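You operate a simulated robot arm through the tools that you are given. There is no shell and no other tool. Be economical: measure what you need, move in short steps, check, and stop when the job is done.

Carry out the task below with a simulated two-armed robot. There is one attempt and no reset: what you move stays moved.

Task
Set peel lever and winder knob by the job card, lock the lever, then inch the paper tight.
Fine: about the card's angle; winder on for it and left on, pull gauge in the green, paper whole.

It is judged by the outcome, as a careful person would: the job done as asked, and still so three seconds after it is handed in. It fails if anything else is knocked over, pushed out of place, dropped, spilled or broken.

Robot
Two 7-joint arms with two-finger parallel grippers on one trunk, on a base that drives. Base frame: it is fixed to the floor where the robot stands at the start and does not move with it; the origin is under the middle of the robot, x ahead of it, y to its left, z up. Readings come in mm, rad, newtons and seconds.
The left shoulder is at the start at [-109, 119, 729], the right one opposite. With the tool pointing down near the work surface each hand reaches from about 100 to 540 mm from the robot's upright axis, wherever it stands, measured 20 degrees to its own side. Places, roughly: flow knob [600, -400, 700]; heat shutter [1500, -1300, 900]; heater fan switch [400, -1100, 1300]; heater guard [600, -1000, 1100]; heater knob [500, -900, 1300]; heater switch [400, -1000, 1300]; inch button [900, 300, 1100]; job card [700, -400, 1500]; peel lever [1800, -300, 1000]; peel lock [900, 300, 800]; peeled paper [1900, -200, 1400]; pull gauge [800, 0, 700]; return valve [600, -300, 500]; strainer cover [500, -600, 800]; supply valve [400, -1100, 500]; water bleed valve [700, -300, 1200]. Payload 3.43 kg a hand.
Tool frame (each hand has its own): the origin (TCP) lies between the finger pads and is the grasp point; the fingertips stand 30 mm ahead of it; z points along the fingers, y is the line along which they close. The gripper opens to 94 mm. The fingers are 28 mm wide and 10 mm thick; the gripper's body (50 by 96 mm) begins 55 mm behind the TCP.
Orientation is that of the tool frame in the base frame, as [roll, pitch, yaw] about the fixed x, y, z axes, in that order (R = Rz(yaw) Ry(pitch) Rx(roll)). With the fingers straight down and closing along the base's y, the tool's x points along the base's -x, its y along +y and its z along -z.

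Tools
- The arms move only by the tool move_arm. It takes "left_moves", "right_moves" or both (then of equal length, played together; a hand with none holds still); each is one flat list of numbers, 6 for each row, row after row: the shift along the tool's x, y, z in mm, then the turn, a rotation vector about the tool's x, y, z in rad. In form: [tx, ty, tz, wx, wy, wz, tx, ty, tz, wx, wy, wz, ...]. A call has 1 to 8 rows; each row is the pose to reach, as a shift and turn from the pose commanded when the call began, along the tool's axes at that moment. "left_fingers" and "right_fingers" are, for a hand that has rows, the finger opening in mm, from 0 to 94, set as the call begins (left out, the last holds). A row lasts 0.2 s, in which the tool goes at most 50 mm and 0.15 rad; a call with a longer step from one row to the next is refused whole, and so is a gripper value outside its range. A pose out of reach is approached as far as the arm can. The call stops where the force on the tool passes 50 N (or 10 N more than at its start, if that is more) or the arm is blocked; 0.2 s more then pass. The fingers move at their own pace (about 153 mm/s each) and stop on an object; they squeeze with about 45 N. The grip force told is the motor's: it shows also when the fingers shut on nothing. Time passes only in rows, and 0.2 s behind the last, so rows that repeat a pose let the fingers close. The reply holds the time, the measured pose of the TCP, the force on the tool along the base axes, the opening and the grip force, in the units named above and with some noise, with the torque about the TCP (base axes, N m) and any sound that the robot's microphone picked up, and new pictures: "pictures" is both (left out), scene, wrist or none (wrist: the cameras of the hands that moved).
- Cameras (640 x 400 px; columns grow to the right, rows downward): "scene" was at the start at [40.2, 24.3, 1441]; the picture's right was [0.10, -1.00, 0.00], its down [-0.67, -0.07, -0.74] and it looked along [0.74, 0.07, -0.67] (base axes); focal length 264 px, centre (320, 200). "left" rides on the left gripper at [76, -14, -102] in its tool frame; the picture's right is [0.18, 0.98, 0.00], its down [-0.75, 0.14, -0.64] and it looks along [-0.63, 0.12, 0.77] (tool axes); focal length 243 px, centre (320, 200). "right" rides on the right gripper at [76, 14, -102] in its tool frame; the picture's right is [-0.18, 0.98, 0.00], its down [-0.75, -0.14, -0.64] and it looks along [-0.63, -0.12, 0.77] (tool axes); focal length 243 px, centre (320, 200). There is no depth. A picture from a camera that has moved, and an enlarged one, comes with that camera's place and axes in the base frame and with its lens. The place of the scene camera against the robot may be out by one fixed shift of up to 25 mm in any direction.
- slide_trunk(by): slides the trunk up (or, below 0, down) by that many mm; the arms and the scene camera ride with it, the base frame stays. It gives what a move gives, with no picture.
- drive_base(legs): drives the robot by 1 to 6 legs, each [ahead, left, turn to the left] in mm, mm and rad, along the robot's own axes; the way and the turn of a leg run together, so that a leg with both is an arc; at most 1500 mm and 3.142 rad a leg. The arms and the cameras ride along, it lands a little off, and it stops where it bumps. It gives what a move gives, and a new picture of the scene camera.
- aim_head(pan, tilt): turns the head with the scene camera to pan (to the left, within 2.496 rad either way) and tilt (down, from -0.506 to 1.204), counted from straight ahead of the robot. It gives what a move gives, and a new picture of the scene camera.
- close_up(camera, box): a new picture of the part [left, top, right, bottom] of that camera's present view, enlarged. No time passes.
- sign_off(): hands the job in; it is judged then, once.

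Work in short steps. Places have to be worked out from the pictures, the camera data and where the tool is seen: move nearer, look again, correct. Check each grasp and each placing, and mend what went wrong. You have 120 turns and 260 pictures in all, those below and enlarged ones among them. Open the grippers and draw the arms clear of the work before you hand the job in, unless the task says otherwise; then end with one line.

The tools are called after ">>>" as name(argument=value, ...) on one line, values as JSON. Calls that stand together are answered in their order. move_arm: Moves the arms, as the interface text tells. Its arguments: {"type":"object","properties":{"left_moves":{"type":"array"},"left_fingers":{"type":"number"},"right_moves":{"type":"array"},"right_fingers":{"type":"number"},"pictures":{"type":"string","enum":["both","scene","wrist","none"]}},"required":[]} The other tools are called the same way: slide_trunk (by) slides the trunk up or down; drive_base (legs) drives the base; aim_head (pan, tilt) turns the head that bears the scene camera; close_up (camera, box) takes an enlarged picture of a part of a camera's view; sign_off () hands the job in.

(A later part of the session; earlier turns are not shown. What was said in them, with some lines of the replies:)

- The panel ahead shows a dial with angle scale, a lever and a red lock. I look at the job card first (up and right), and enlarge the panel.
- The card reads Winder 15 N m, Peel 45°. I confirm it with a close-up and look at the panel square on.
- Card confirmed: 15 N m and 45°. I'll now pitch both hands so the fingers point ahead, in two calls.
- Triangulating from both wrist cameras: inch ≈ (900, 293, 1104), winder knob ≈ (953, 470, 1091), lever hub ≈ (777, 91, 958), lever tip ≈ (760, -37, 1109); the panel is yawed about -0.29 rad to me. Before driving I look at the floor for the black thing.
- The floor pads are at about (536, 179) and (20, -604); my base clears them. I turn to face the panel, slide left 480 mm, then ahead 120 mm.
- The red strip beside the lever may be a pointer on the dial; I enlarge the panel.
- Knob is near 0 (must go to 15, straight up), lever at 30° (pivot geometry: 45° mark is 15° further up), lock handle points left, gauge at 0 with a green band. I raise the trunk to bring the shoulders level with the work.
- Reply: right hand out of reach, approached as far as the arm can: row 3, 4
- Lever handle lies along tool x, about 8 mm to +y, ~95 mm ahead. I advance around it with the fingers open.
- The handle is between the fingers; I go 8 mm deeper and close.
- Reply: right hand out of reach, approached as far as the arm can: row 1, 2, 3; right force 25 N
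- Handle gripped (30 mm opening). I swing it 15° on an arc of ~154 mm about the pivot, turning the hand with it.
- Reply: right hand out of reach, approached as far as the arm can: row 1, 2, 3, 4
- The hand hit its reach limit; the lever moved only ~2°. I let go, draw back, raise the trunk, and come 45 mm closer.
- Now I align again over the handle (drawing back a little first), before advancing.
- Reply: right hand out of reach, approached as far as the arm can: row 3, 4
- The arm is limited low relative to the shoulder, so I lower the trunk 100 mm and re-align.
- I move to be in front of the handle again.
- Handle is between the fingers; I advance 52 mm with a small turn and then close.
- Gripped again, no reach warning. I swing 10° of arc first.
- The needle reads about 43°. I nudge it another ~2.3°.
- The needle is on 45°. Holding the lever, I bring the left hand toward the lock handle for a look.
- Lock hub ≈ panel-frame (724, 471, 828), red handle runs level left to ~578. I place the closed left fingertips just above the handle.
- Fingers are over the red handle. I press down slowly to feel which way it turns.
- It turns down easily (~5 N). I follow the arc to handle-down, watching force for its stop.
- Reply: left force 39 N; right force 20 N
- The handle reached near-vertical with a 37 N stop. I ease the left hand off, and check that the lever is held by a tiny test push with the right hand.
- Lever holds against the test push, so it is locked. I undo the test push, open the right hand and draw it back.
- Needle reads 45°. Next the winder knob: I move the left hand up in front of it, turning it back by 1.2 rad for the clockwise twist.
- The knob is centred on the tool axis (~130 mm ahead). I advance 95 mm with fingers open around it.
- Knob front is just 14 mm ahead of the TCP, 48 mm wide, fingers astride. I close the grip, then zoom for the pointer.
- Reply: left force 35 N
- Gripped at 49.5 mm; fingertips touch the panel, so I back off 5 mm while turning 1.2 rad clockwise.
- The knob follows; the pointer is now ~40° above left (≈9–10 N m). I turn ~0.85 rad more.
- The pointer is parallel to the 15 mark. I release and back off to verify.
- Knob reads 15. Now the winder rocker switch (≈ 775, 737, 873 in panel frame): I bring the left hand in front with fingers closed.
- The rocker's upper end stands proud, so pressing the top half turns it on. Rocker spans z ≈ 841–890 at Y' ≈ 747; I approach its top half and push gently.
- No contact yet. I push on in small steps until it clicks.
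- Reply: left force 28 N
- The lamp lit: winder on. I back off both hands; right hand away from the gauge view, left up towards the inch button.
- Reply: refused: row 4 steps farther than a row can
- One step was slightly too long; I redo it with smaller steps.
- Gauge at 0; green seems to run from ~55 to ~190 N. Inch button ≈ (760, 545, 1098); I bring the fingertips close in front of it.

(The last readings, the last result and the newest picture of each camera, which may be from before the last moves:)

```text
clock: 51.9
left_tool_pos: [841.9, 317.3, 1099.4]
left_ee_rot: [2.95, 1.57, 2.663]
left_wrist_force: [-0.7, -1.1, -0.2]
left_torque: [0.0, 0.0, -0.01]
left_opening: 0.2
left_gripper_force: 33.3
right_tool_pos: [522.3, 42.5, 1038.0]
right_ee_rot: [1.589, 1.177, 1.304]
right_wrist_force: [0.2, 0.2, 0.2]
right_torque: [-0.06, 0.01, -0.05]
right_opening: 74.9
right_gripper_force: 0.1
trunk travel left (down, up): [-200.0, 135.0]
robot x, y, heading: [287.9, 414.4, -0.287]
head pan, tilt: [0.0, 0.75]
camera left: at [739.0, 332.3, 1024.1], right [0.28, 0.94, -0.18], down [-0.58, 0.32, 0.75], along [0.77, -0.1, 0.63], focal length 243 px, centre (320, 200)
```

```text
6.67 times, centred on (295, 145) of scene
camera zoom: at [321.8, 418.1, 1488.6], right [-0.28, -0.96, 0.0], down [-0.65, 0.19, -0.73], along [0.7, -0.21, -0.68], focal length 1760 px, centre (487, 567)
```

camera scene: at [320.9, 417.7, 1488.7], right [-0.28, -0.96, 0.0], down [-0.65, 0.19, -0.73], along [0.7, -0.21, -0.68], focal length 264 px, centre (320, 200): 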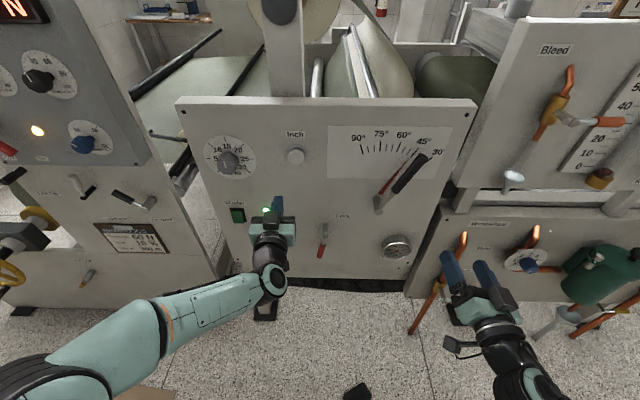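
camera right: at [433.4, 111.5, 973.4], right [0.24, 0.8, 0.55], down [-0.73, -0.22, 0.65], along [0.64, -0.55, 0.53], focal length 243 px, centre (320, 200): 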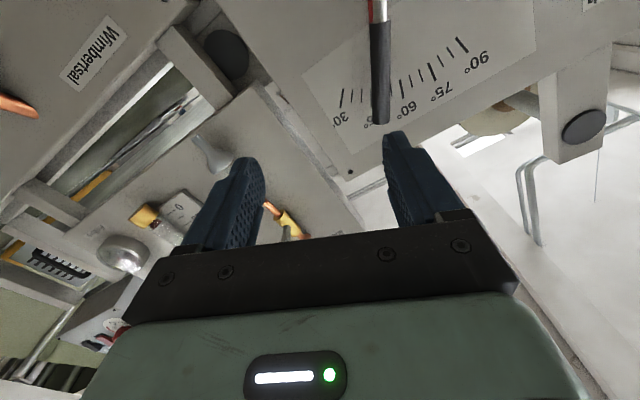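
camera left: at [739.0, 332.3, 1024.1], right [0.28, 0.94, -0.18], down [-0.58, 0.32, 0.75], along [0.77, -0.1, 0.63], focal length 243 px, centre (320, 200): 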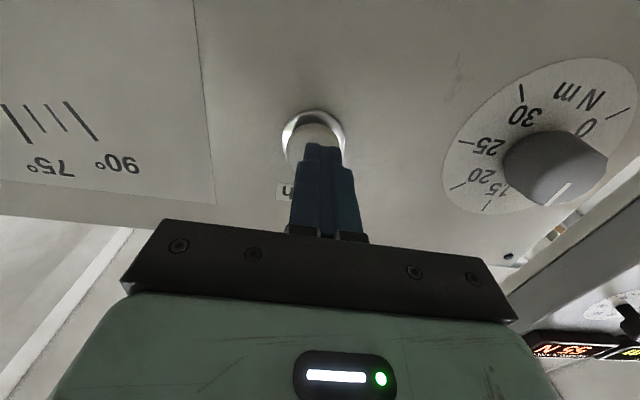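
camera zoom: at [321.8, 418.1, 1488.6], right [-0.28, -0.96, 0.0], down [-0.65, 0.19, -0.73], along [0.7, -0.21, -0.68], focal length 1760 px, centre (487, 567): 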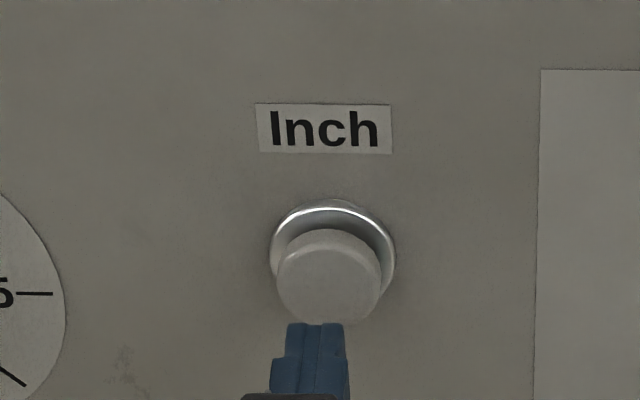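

Aligned. First short inch press: in to +21 mm and straight back out.

>>> move_arm(left_moves=[0, -3, 13, 0, 0, 0, 0, -3, 20, 0, 0, 0, 0, -3, 5, 0, 0, 0], pictures="none")

>>> close_up(camera="scene", box=[370, 225, 430, 263])

```text
clock: 52.7
left_tool_pos: [843.9, 312.1, 1099.2]
left_ee_rot: [-1.881, 1.57, -2.169]
left_wrist_force: [0.4, 0.4, -0.3]
left_torque: [0.0, 0.0, 0.03]
left_opening: 0.0
left_gripper_force: 32.8
right_tool_pos: [519.3, 42.4, 1039.5]
right_ee_rot: [1.587, 1.177, 1.301]
right_wrist_force: [-0.2, 0.3, 1.5]
right_torque: [0.02, -0.02, 0.01]
right_opening: 75.0
right_gripper_force: 0.1
trunk travel left (down, up): [-200.0, 135.0]
robot x, y, heading: [290.4, 414.3, -0.286]
head pan, tilt: [0.0, 0.75]
```

```text
10.53 times, centred on (400, 244) of scene
camera zoom: at [320.8, 418.4, 1488.7], right [-0.28, -0.96, 0.0], down [-0.65, 0.19, -0.73], along [0.7, -0.21, -0.68], focal length 2778 px, centre (-522, -263)
```

zoom: 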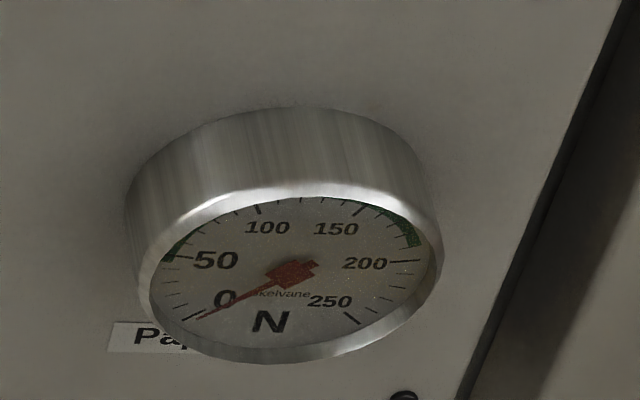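

No change — likely not reached. I press 6 mm deeper and come back.

>>> move_arm(left_moves=[0, 0, 15, 0, 0, 0, 0, 0, 21, 0, 0, 0, 0, 0, 0, 0, 0, 0], pictures="none")

>>> close_up(camera="scene", box=[370, 225, 430, 263])

```text
clock: 53.5
left_tool_pos: [843.6, 310.5, 1097.3]
left_ee_rot: [-1.876, 1.57, -2.164]
left_wrist_force: [-0.2, -0.7, -1.5]
left_torque: [-0.02, -0.03, 0.04]
left_opening: 0.0
left_gripper_force: 33.1
right_tool_pos: [519.7, 43.1, 1038.3]
right_ee_rot: [1.588, 1.175, 1.302]
right_wrist_force: [0.1, 0.2, 0.5]
right_torque: [0.01, 0.0, -0.01]
right_opening: 75.1
right_gripper_force: 0.1
trunk travel left (down, up): [-200.0, 135.0]
robot x, y, heading: [289.7, 411.1, -0.293]
head pan, tilt: [0.0, 0.75]
heard: click
```

```text
10.53 times, centred on (400, 244) of scene
camera zoom: at [320.7, 418.5, 1488.7], right [-0.28, -0.96, 0.0], down [-0.65, 0.19, -0.73], along [0.7, -0.21, -0.68], focal length 2778 px, centre (-522, -263)
```

zoom: 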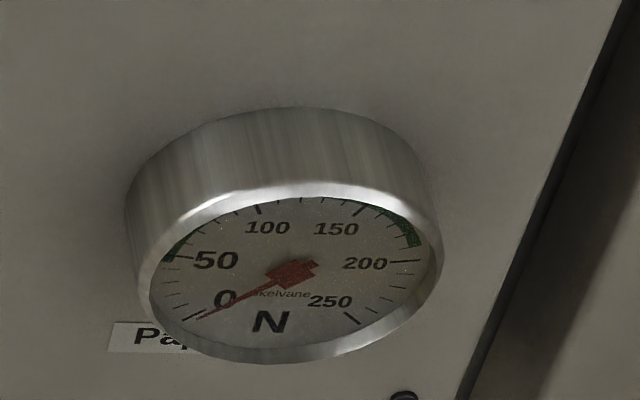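

Click heard: the press works, only slack taken so far. I press again, held one row longer.

>>> move_arm(left_moves=[0, 0, 15, 0, 0, 0, 0, 0, 21, 0, 0, 0, 0, 0, 21, 0, 0, 0, 0, 0, 0, 0, 0, 0], pictures="none")

>>> close_up(camera="scene", box=[370, 225, 430, 263])

>>> close_up(camera="scene", box=[130, 0, 500, 180])

```text
clock: 54.5
left_tool_pos: [842.6, 312.4, 1097.9]
left_ee_rot: [2.965, 1.571, 2.675]
left_wrist_force: [0.3, 0.4, -0.9]
left_torque: [-0.04, 0.0, -0.02]
left_opening: 0.2
left_gripper_force: 32.7
right_tool_pos: [520.5, 44.1, 1037.2]
right_ee_rot: [1.588, 1.177, 1.301]
right_wrist_force: [-0.3, 0.2, -1.6]
right_torque: [0.02, -0.02, -0.02]
right_opening: 74.8
right_gripper_force: 0.1
trunk travel left (down, up): [-200.0, 135.0]
robot x, y, heading: [291.6, 410.9, -0.293]
head pan, tilt: [0.0, 0.75]
heard: click
```

```text
10.53 times, centred on (400, 244) of scene
camera zoom: at [320.7, 418.6, 1488.7], right [-0.28, -0.96, 0.0], down [-0.65, 0.19, -0.73], along [0.7, -0.21, -0.68], focal length 2778 px, centre (-522, -263)
```

zoom: 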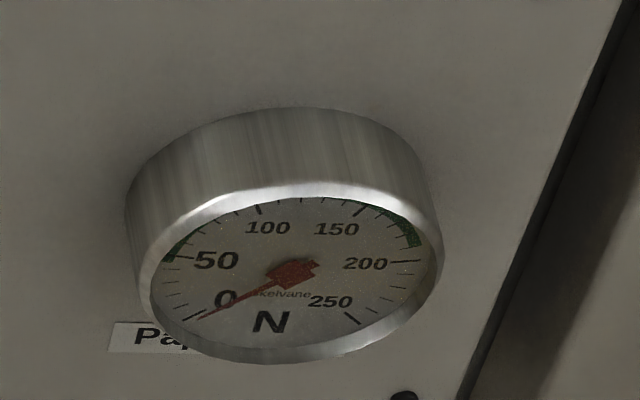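

```text
1.73 times, centred on (315, 90) of scene
camera zoom: at [320.7, 418.6, 1488.7], right [-0.28, -0.96, 0.0], down [-0.65, 0.19, -0.73], along [0.7, -0.21, -0.68], focal length 457 px, centre (329, 390)
```

zoom: 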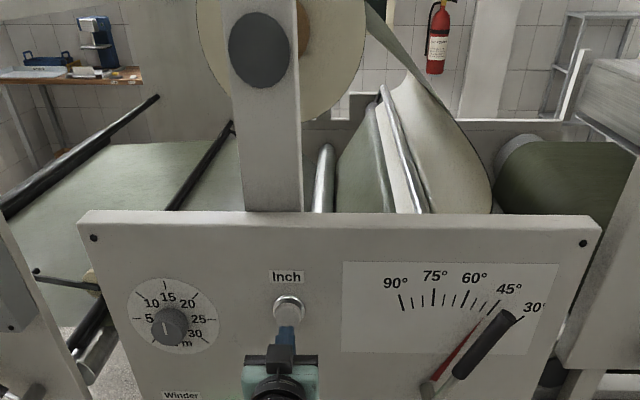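

Still 0 with the web visibly slack. I hold about 0.8 s and check again.

>>> move_arm(left_moves=[0, 0, 15, 0, 0, 0, 0, 0, 21, 0, 0, 0, 0, 0, 21, 0, 0, 0, 0, 0, 21, 0, 0, 0, 0, 0, 21, 0, 0, 0, 0, 0, 0, 0, 0, 0], pictures="none")

>>> close_up(camera="scene", box=[370, 225, 430, 263])

>>> close_up(camera="scene", box=[130, 0, 500, 180])

```text
clock: 55.9
left_tool_pos: [844.9, 311.9, 1099.5]
left_ee_rot: [-0.053, 1.569, -0.338]
left_wrist_force: [0.4, -0.6, 0.0]
left_torque: [-0.03, 0.01, 0.02]
left_opening: 0.0
left_gripper_force: 33.2
right_tool_pos: [519.0, 43.4, 1038.3]
right_ee_rot: [1.588, 1.177, 1.303]
right_wrist_force: [0.2, 0.4, 0.6]
right_torque: [-0.01, -0.01, 0.0]
right_opening: 75.1
right_gripper_force: 0.2
trunk travel left (down, up): [-200.0, 135.0]
robot x, y, heading: [286.9, 414.4, -0.294]
head pan, tilt: [0.0, 0.75]
heard: click
```

```text
10.53 times, centred on (400, 244) of scene
camera zoom: at [320.7, 418.5, 1488.7], right [-0.28, -0.96, 0.0], down [-0.65, 0.19, -0.73], along [0.7, -0.21, -0.68], focal length 2778 px, centre (-522, -263)
```

zoom: 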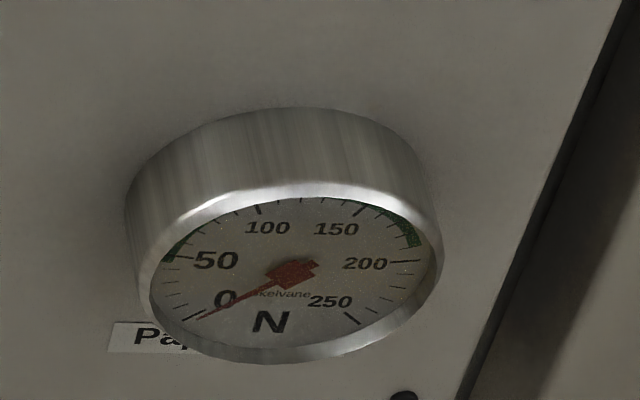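

```text
1.73 times, centred on (315, 90) of scene
camera zoom: at [320.7, 418.5, 1488.7], right [-0.28, -0.96, 0.0], down [-0.65, 0.19, -0.73], along [0.7, -0.21, -0.68], focal length 457 px, centre (329, 390)
```

zoom: 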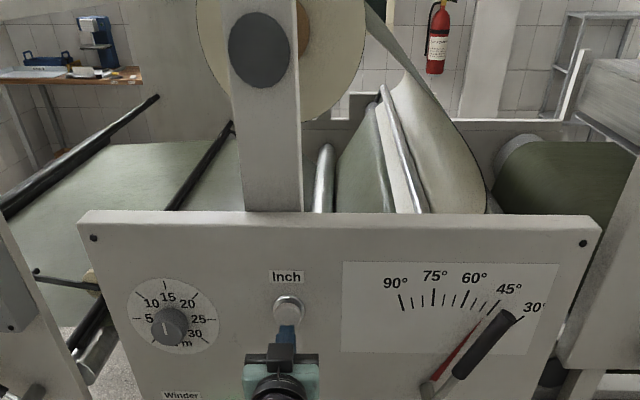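

The drape shrinks slowly. I hold ~1.2 s and re-check.

>>> move_arm(left_moves=[0, 0, 18, 0, 0, 0, 0, 0, 21, 0, 0, 0, 0, 0, 21, 0, 0, 0, 0, 0, 21, 0, 0, 0, 0, 0, 21, 0, 0, 0, 0, 0, 21, 0, 0, 0, 0, 0, 21, 0, 0, 0, 0, 0, 0, 0, 0, 0], pictures="none")

>>> close_up(camera="scene", box=[200, 0, 480, 265])

```text
clock: 57.7
left_tool_pos: [844.7, 313.5, 1097.8]
left_ee_rot: [-1.854, 1.57, -2.143]
left_wrist_force: [-0.1, 0.0, -0.3]
left_torque: [0.01, 0.02, 0.0]
left_opening: 0.1
left_gripper_force: 32.8
right_tool_pos: [519.3, 42.0, 1037.3]
right_ee_rot: [1.59, 1.177, 1.304]
right_wrist_force: [0.2, -0.5, -0.3]
right_torque: [0.02, -0.02, -0.03]
right_opening: 75.1
right_gripper_force: 0.0
trunk travel left (down, up): [-200.0, 135.0]
robot x, y, heading: [290.8, 411.4, -0.293]
head pan, tilt: [0.0, 0.75]
heard: click
```

```text
1.51 times, centred on (340, 132) of scene
camera zoom: at [320.7, 418.5, 1488.7], right [-0.28, -0.96, 0.0], down [-0.65, 0.19, -0.73], along [0.7, -0.21, -0.68], focal length 398 px, centre (290, 302)
```

zoom: 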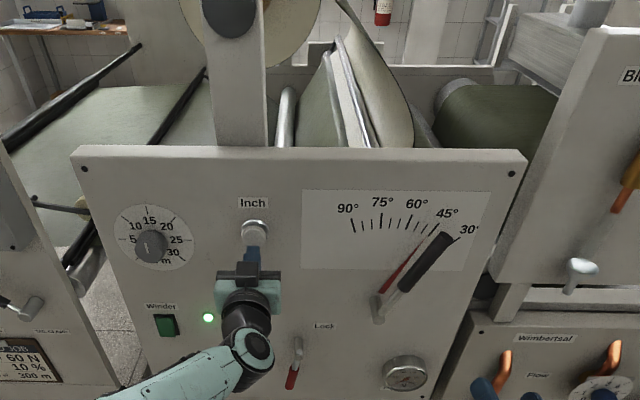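

Clearly tightening. I hold ~0.8 s more, then read.

>>> move_arm(left_moves=[0, 0, 18, 0, 0, 0, 0, 0, 21, 0, 0, 0, 0, 0, 21, 0, 0, 0, 0, 0, 21, 0, 0, 0, 0, 0, 21, 0, 0, 0, 0, 0, 0, 0, 0, 0], pictures="none")

>>> close_up(camera="scene", box=[200, 0, 480, 265])

>>> close_up(camera="scene", box=[370, 225, 430, 263])

```text
clock: 59.1
left_tool_pos: [845.6, 312.2, 1098.8]
left_ee_rot: [-2.357, 1.57, -2.645]
left_wrist_force: [0.0, -0.1, 0.2]
left_torque: [0.02, -0.01, 0.0]
left_opening: 0.0
left_gripper_force: 32.9
right_tool_pos: [520.9, 44.2, 1039.2]
right_ee_rot: [1.588, 1.176, 1.303]
right_wrist_force: [-0.9, -0.2, 0.3]
right_torque: [0.02, -0.02, 0.0]
right_opening: 75.1
right_gripper_force: 0.0
trunk travel left (down, up): [-200.0, 135.0]
robot x, y, heading: [287.2, 414.9, -0.289]
head pan, tilt: [0.0, 0.75]
heard: click
```

```text
1.51 times, centred on (340, 132) of scene
camera zoom: at [320.7, 418.6, 1488.7], right [-0.28, -0.96, 0.0], down [-0.65, 0.19, -0.73], along [0.7, -0.21, -0.68], focal length 398 px, centre (290, 302)
```

zoom: 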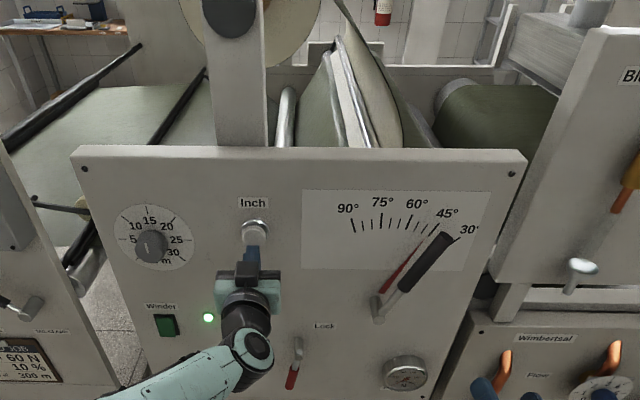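

```text
10.53 times, centred on (400, 244) of scene
camera zoom: at [320.7, 418.6, 1488.7], right [-0.28, -0.96, 0.0], down [-0.65, 0.19, -0.73], along [0.7, -0.21, -0.68], focal length 2778 px, centre (-522, -263)
```

zoom: 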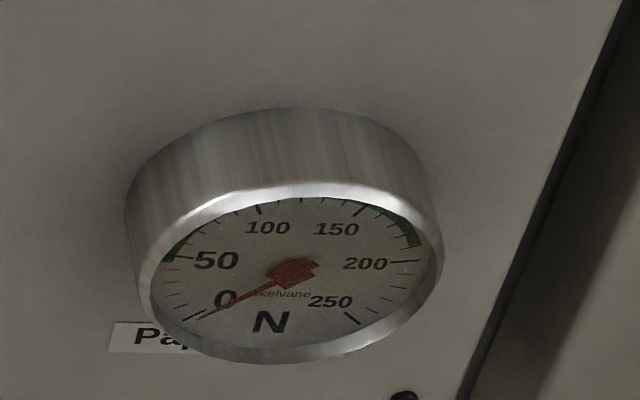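

Edge shifted another ~7 px; still slack. Another ~0.8 s.

>>> move_arm(left_moves=[0, 0, 18, 0, 0, 0, 0, 0, 21, 0, 0, 0, 0, 0, 21, 0, 0, 0, 0, 0, 21, 0, 0, 0, 0, 0, 21, 0, 0, 0, 0, 0, 0, 0, 0, 0], pictures="none")

>>> close_up(camera="scene", box=[200, 0, 480, 265])

>>> close_up(camera="scene", box=[370, 225, 430, 263])

```text
clock: 60.5
left_tool_pos: [843.1, 311.2, 1100.2]
left_ee_rot: [0.068, 1.568, -0.22]
left_wrist_force: [-1.6, 0.5, 0.5]
left_torque: [0.02, -0.02, 0.0]
left_opening: 0.0
left_gripper_force: 32.8
right_tool_pos: [519.6, 43.5, 1037.8]
right_ee_rot: [1.589, 1.177, 1.302]
right_wrist_force: [-0.2, -1.5, -0.7]
right_torque: [-0.03, 0.05, 0.05]
right_opening: 75.0
right_gripper_force: 0.1
trunk travel left (down, up): [-200.0, 135.0]
robot x, y, heading: [288.5, 413.8, -0.291]
head pan, tilt: [0.0, 0.75]
heard: click
```

```text
1.51 times, centred on (340, 132) of scene
camera zoom: at [320.6, 418.5, 1488.7], right [-0.28, -0.96, 0.0], down [-0.65, 0.19, -0.73], along [0.7, -0.21, -0.68], focal length 398 px, centre (290, 302)
```

zoom: 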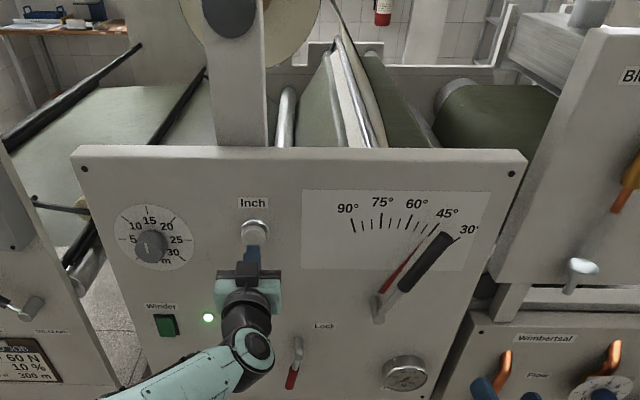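

```text
10.53 times, centred on (400, 244) of scene
camera zoom: at [320.6, 418.5, 1488.7], right [-0.28, -0.96, 0.0], down [-0.65, 0.19, -0.73], along [0.7, -0.21, -0.68], focal length 2778 px, centre (-522, -263)
```

zoom: 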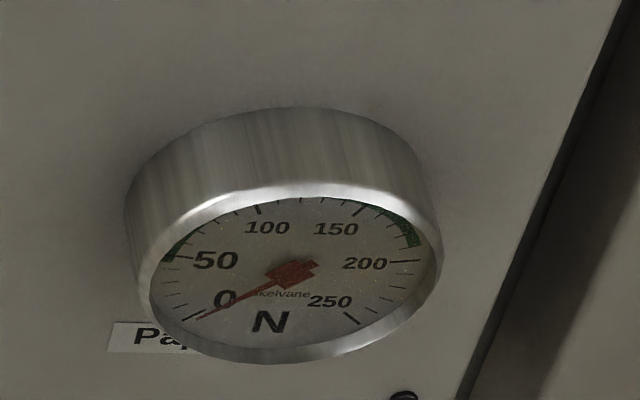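

Nearly straight now. Short taps from here (one row pressed).

>>> move_arm(left_moves=[0, 0, 16, 0, 0, 0, 0, 0, 21, 0, 0, 0, 0, 0, 0, 0, 0, 0], pictures="none")

>>> close_up(camera="scene", box=[370, 225, 430, 263])

```text
clock: 61.3
left_tool_pos: [843.1, 311.2, 1099.0]
left_ee_rot: [-2.769, 1.57, -3.056]
left_wrist_force: [0.3, 0.2, 0.0]
left_torque: [-0.01, 0.04, 0.04]
left_opening: 0.0
left_gripper_force: 33.0
right_tool_pos: [519.6, 43.3, 1038.4]
right_ee_rot: [1.588, 1.176, 1.303]
right_wrist_force: [-0.2, 0.4, -0.1]
right_torque: [-0.02, -0.01, -0.01]
right_opening: 75.0
right_gripper_force: 0.2
trunk travel left (down, up): [-200.0, 135.0]
robot x, y, heading: [291.4, 414.4, -0.29]
head pan, tilt: [0.0, 0.75]
```

```text
10.53 times, centred on (400, 244) of scene
camera zoom: at [320.7, 418.6, 1488.7], right [-0.28, -0.96, 0.0], down [-0.65, 0.19, -0.73], along [0.7, -0.21, -0.68], focal length 2778 px, centre (-522, -263)
```

zoom: 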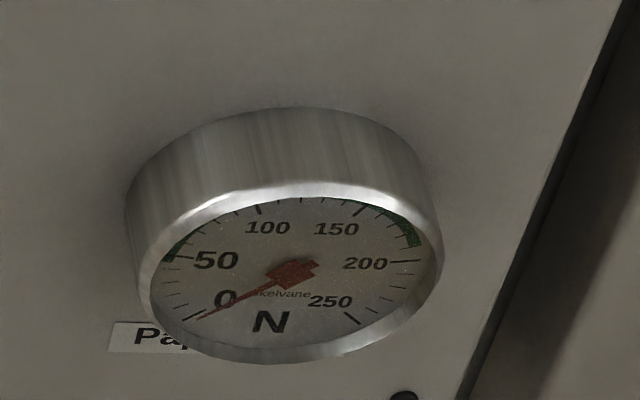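

No click that time; the tap was marginal. I tap slightly deeper with one held row.

>>> move_arm(left_moves=[0, 0, 17, 0, 0, 0, 0, 0, 23, 0, 0, 0, 0, 0, 0, 0, 0, 0], pictures="none")

>>> close_up(camera="scene", box=[370, 225, 430, 263])

```text
clock: 62.1
left_tool_pos: [843.5, 310.8, 1098.4]
left_ee_rot: [-2.078, 1.569, -2.368]
left_wrist_force: [0.0, 0.0, -0.8]
left_torque: [0.0, 0.03, -0.01]
left_opening: 0.2
left_gripper_force: 33.3
right_tool_pos: [520.3, 43.9, 1038.5]
right_ee_rot: [1.59, 1.175, 1.301]
right_wrist_force: [0.1, 0.0, -0.7]
right_torque: [-0.03, 0.02, -0.01]
right_opening: 75.1
right_gripper_force: 0.0
trunk travel left (down, up): [-200.0, 135.0]
robot x, y, heading: [289.9, 417.4, -0.291]
head pan, tilt: [0.0, 0.75]
heard: click
```

```text
10.53 times, centred on (400, 244) of scene
camera zoom: at [320.7, 418.6, 1488.7], right [-0.28, -0.96, 0.0], down [-0.65, 0.19, -0.73], along [0.7, -0.21, -0.68], focal length 2778 px, centre (-522, -263)
```

zoom: 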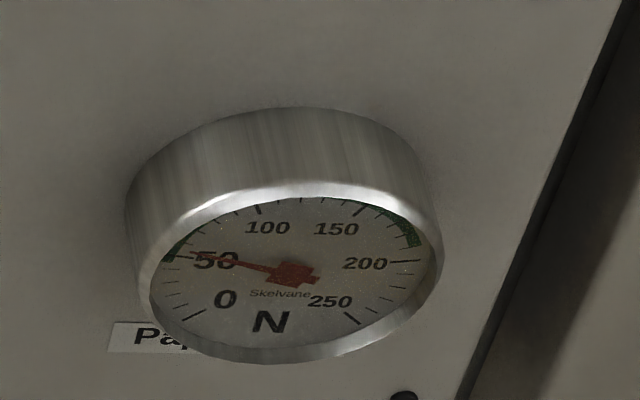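

Gauge now ≈50 N, at the edge of green. One more equal tap.

>>> move_arm(left_moves=[0, 0, 17, 0, 0, 0, 0, 0, 23, 0, 0, 0, 0, 0, 0, 0, 0, 0], pictures="none")

>>> close_up(camera="scene", box=[370, 225, 430, 263])

```text
clock: 62.9
left_tool_pos: [844.0, 310.6, 1099.2]
left_ee_rot: [-2.596, 1.57, -2.882]
left_wrist_force: [0.5, 0.8, -0.4]
left_torque: [0.02, 0.0, -0.02]
left_opening: 0.0
left_gripper_force: 33.1
right_tool_pos: [520.1, 42.2, 1038.3]
right_ee_rot: [1.587, 1.177, 1.304]
right_wrist_force: [-0.4, 0.0, 0.1]
right_torque: [0.01, 0.04, 0.02]
right_opening: 74.9
right_gripper_force: 0.0
trunk travel left (down, up): [-200.0, 135.0]
robot x, y, heading: [286.1, 414.5, -0.288]
head pan, tilt: [0.0, 0.75]
heard: click
```

```text
10.53 times, centred on (400, 244) of scene
camera zoom: at [320.7, 418.6, 1488.7], right [-0.28, -0.96, 0.0], down [-0.65, 0.19, -0.73], along [0.7, -0.21, -0.68], focal length 2778 px, centre (-522, -263)
```

zoom: 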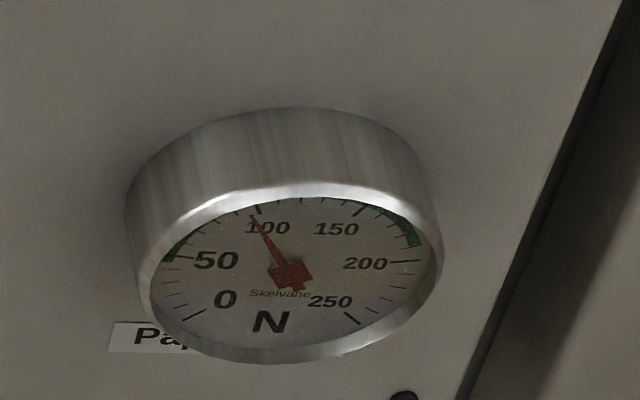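

Gauge ≈100 N. I withdraw the left hand and lower the trunk to see the gauge's green band less obliquely.

>>> move_arm(left_moves=[0, 0, -40, 0, 0, 0, 0, 0, -80, 0, 0, 0, 0, 0, -120, 0, 0, 0, 0, 30, -160, 0, 0, 0, 0, 60, -180, 0, 0, 0], left_fingers=40, pictures="none")

>>> slide_trunk(by=-195)

>>> aim_head(pan=-0.3, tilt=0.6)

```text
clock: 64.1
left_tool_pos: [688.0, 420.7, 1098.8]
left_ee_rot: [0.514, 1.569, 0.227]
left_wrist_force: [-0.5, -0.1, 0.2]
left_torque: [0.02, 0.01, 0.01]
left_opening: 39.9
left_gripper_force: 0.0
right_tool_pos: [521.1, 43.2, 1038.8]
right_ee_rot: [1.588, 1.177, 1.302]
right_wrist_force: [0.4, 0.7, 0.0]
right_torque: [0.0, 0.04, -0.03]
right_opening: 74.8
right_gripper_force: 0.0
trunk travel left (down, up): [-200.0, 135.0]
robot x, y, heading: [289.3, 412.0, -0.289]
head pan, tilt: [0.0, 0.75]
```

```text
clock: 66.2
left_tool_pos: [689.0, 421.0, 904.3]
left_ee_rot: [-2.292, 1.571, -2.581]
left_wrist_force: [0.0, 0.7, -0.4]
left_torque: [-0.02, 0.0, 0.02]
left_opening: 40.1
left_gripper_force: 0.1
right_tool_pos: [519.8, 40.8, 841.2]
right_ee_rot: [1.589, 1.176, 1.304]
right_wrist_force: [0.2, -0.4, -0.2]
right_torque: [-0.04, -0.03, -0.01]
right_opening: 74.9
right_gripper_force: 0.1
trunk travel left (down, up): [-5.0, 330.0]
robot x, y, heading: [287.8, 413.6, -0.283]
head pan, tilt: [0.0, 0.75]
```

```text
clock: 67.0
left_tool_pos: [688.3, 419.3, 902.4]
left_ee_rot: [-1.716, 1.57, -2.004]
left_wrist_force: [0.3, -0.5, 0.0]
left_torque: [0.0, -0.02, 0.01]
left_opening: 39.9
left_gripper_force: 0.1
right_tool_pos: [520.6, 41.7, 841.3]
right_ee_rot: [1.589, 1.177, 1.305]
right_wrist_force: [0.0, -0.2, -0.5]
right_torque: [-0.02, 0.01, 0.05]
right_opening: 75.0
right_gripper_force: 0.1
trunk travel left (down, up): [-5.0, 330.0]
robot x, y, heading: [288.9, 416.0, -0.286]
head pan, tilt: [-0.3, 0.6]
camera scene: at [360.5, 379.4, 1303.2], right [-0.55, -0.83, 0.0], down [-0.47, 0.31, -0.82], along [0.69, -0.46, -0.57], focal length 264 px, centre (320, 200)
```

scene: 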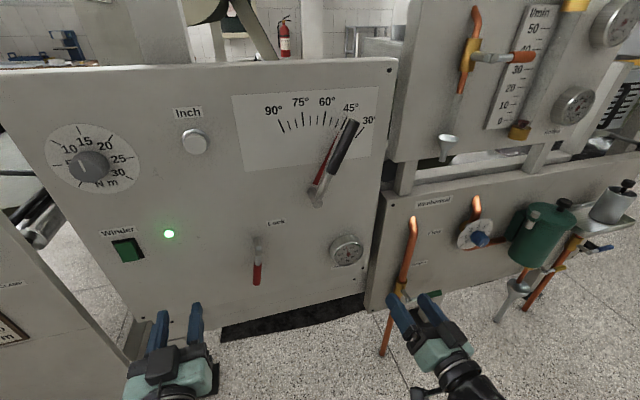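

>>> close_up(camera="scene", box=[320, 225, 376, 275])

>>> close_up(camera="scene", box=[260, 80, 390, 210])

>>> close_up(camera="scene", box=[40, 110, 180, 280])

```text
8.00 times, centred on (348, 250) of scene
camera zoom: at [360.5, 379.4, 1303.2], right [-0.55, -0.83, 0.0], down [-0.47, 0.31, -0.82], along [0.69, -0.46, -0.57], focal length 2112 px, centre (96, -200)
```

zoom: 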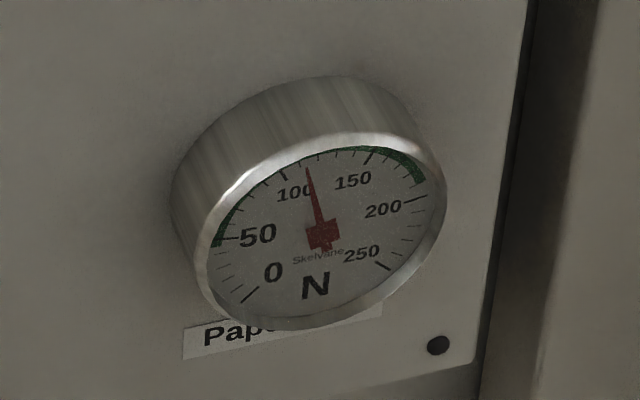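

```text
3.08 times, centred on (325, 145) of scene
camera zoom: at [360.5, 379.4, 1303.2], right [-0.55, -0.83, 0.0], down [-0.47, 0.31, -0.82], along [0.69, -0.46, -0.57], focal length 812 px, centre (305, 369)
```

zoom: 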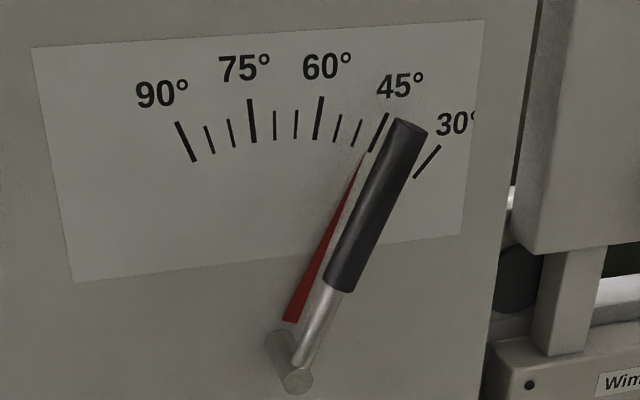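

```text
2.35 times, centred on (110, 195) of scene
camera zoom: at [360.5, 379.4, 1303.2], right [-0.55, -0.83, 0.0], down [-0.47, 0.31, -0.82], along [0.69, -0.46, -0.57], focal length 621 px, centre (814, 212)
```

zoom: 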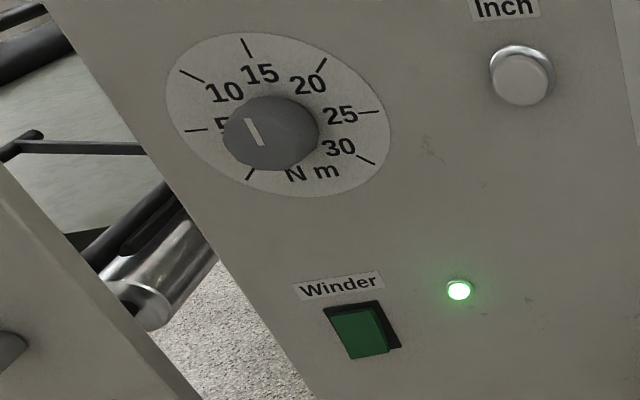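

Gauge ≈110 N inside the green, lever ≈45°, knob 15, winder lamp lit. One last glance at the paper web.

>>> aim_head(pan=0.0, tilt=0.1)

```text
clock: 68.0
left_tool_pos: [688.4, 420.3, 903.5]
left_ee_rot: [1.358, 1.57, 1.068]
left_wrist_force: [0.3, -0.1, -0.7]
left_torque: [0.04, -0.02, 0.0]
left_opening: 40.3
left_gripper_force: 0.1
right_tool_pos: [519.9, 40.3, 840.4]
right_ee_rot: [1.59, 1.176, 1.305]
right_wrist_force: [-0.9, 0.3, 0.2]
right_torque: [0.05, 0.01, 0.0]
right_opening: 74.8
right_gripper_force: 0.0
trunk travel left (down, up): [-5.0, 330.0]
robot x, y, heading: [287.2, 412.4, -0.286]
head pan, tilt: [0.0, 0.099]
camera scene: at [375.2, 402.2, 1349.4], right [-0.28, -0.96, 0.0], down [-0.1, 0.03, -0.99], along [0.95, -0.28, -0.1], focal length 264 px, centre (320, 200)
```

scene: 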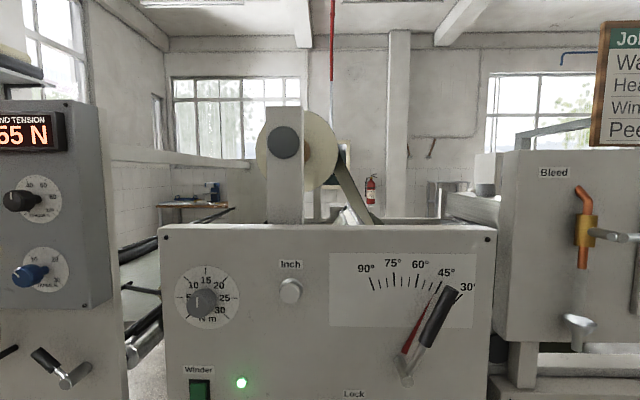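

The web runs straight and whole from the roll, both hands are clear and everything else is as set. I hand the job in.

>>> sign_off()

```text
The job is handed in.
```

The job is handed in: the peel lever is locked at about 45–46°, the winder knob is at 15 N m, and the winder is on and left on. The paper is inched tight and whole, with the pull gauge reading about 110 N. Part of the green band was behind the gauge rim, but it showed green on both sides of that reading.
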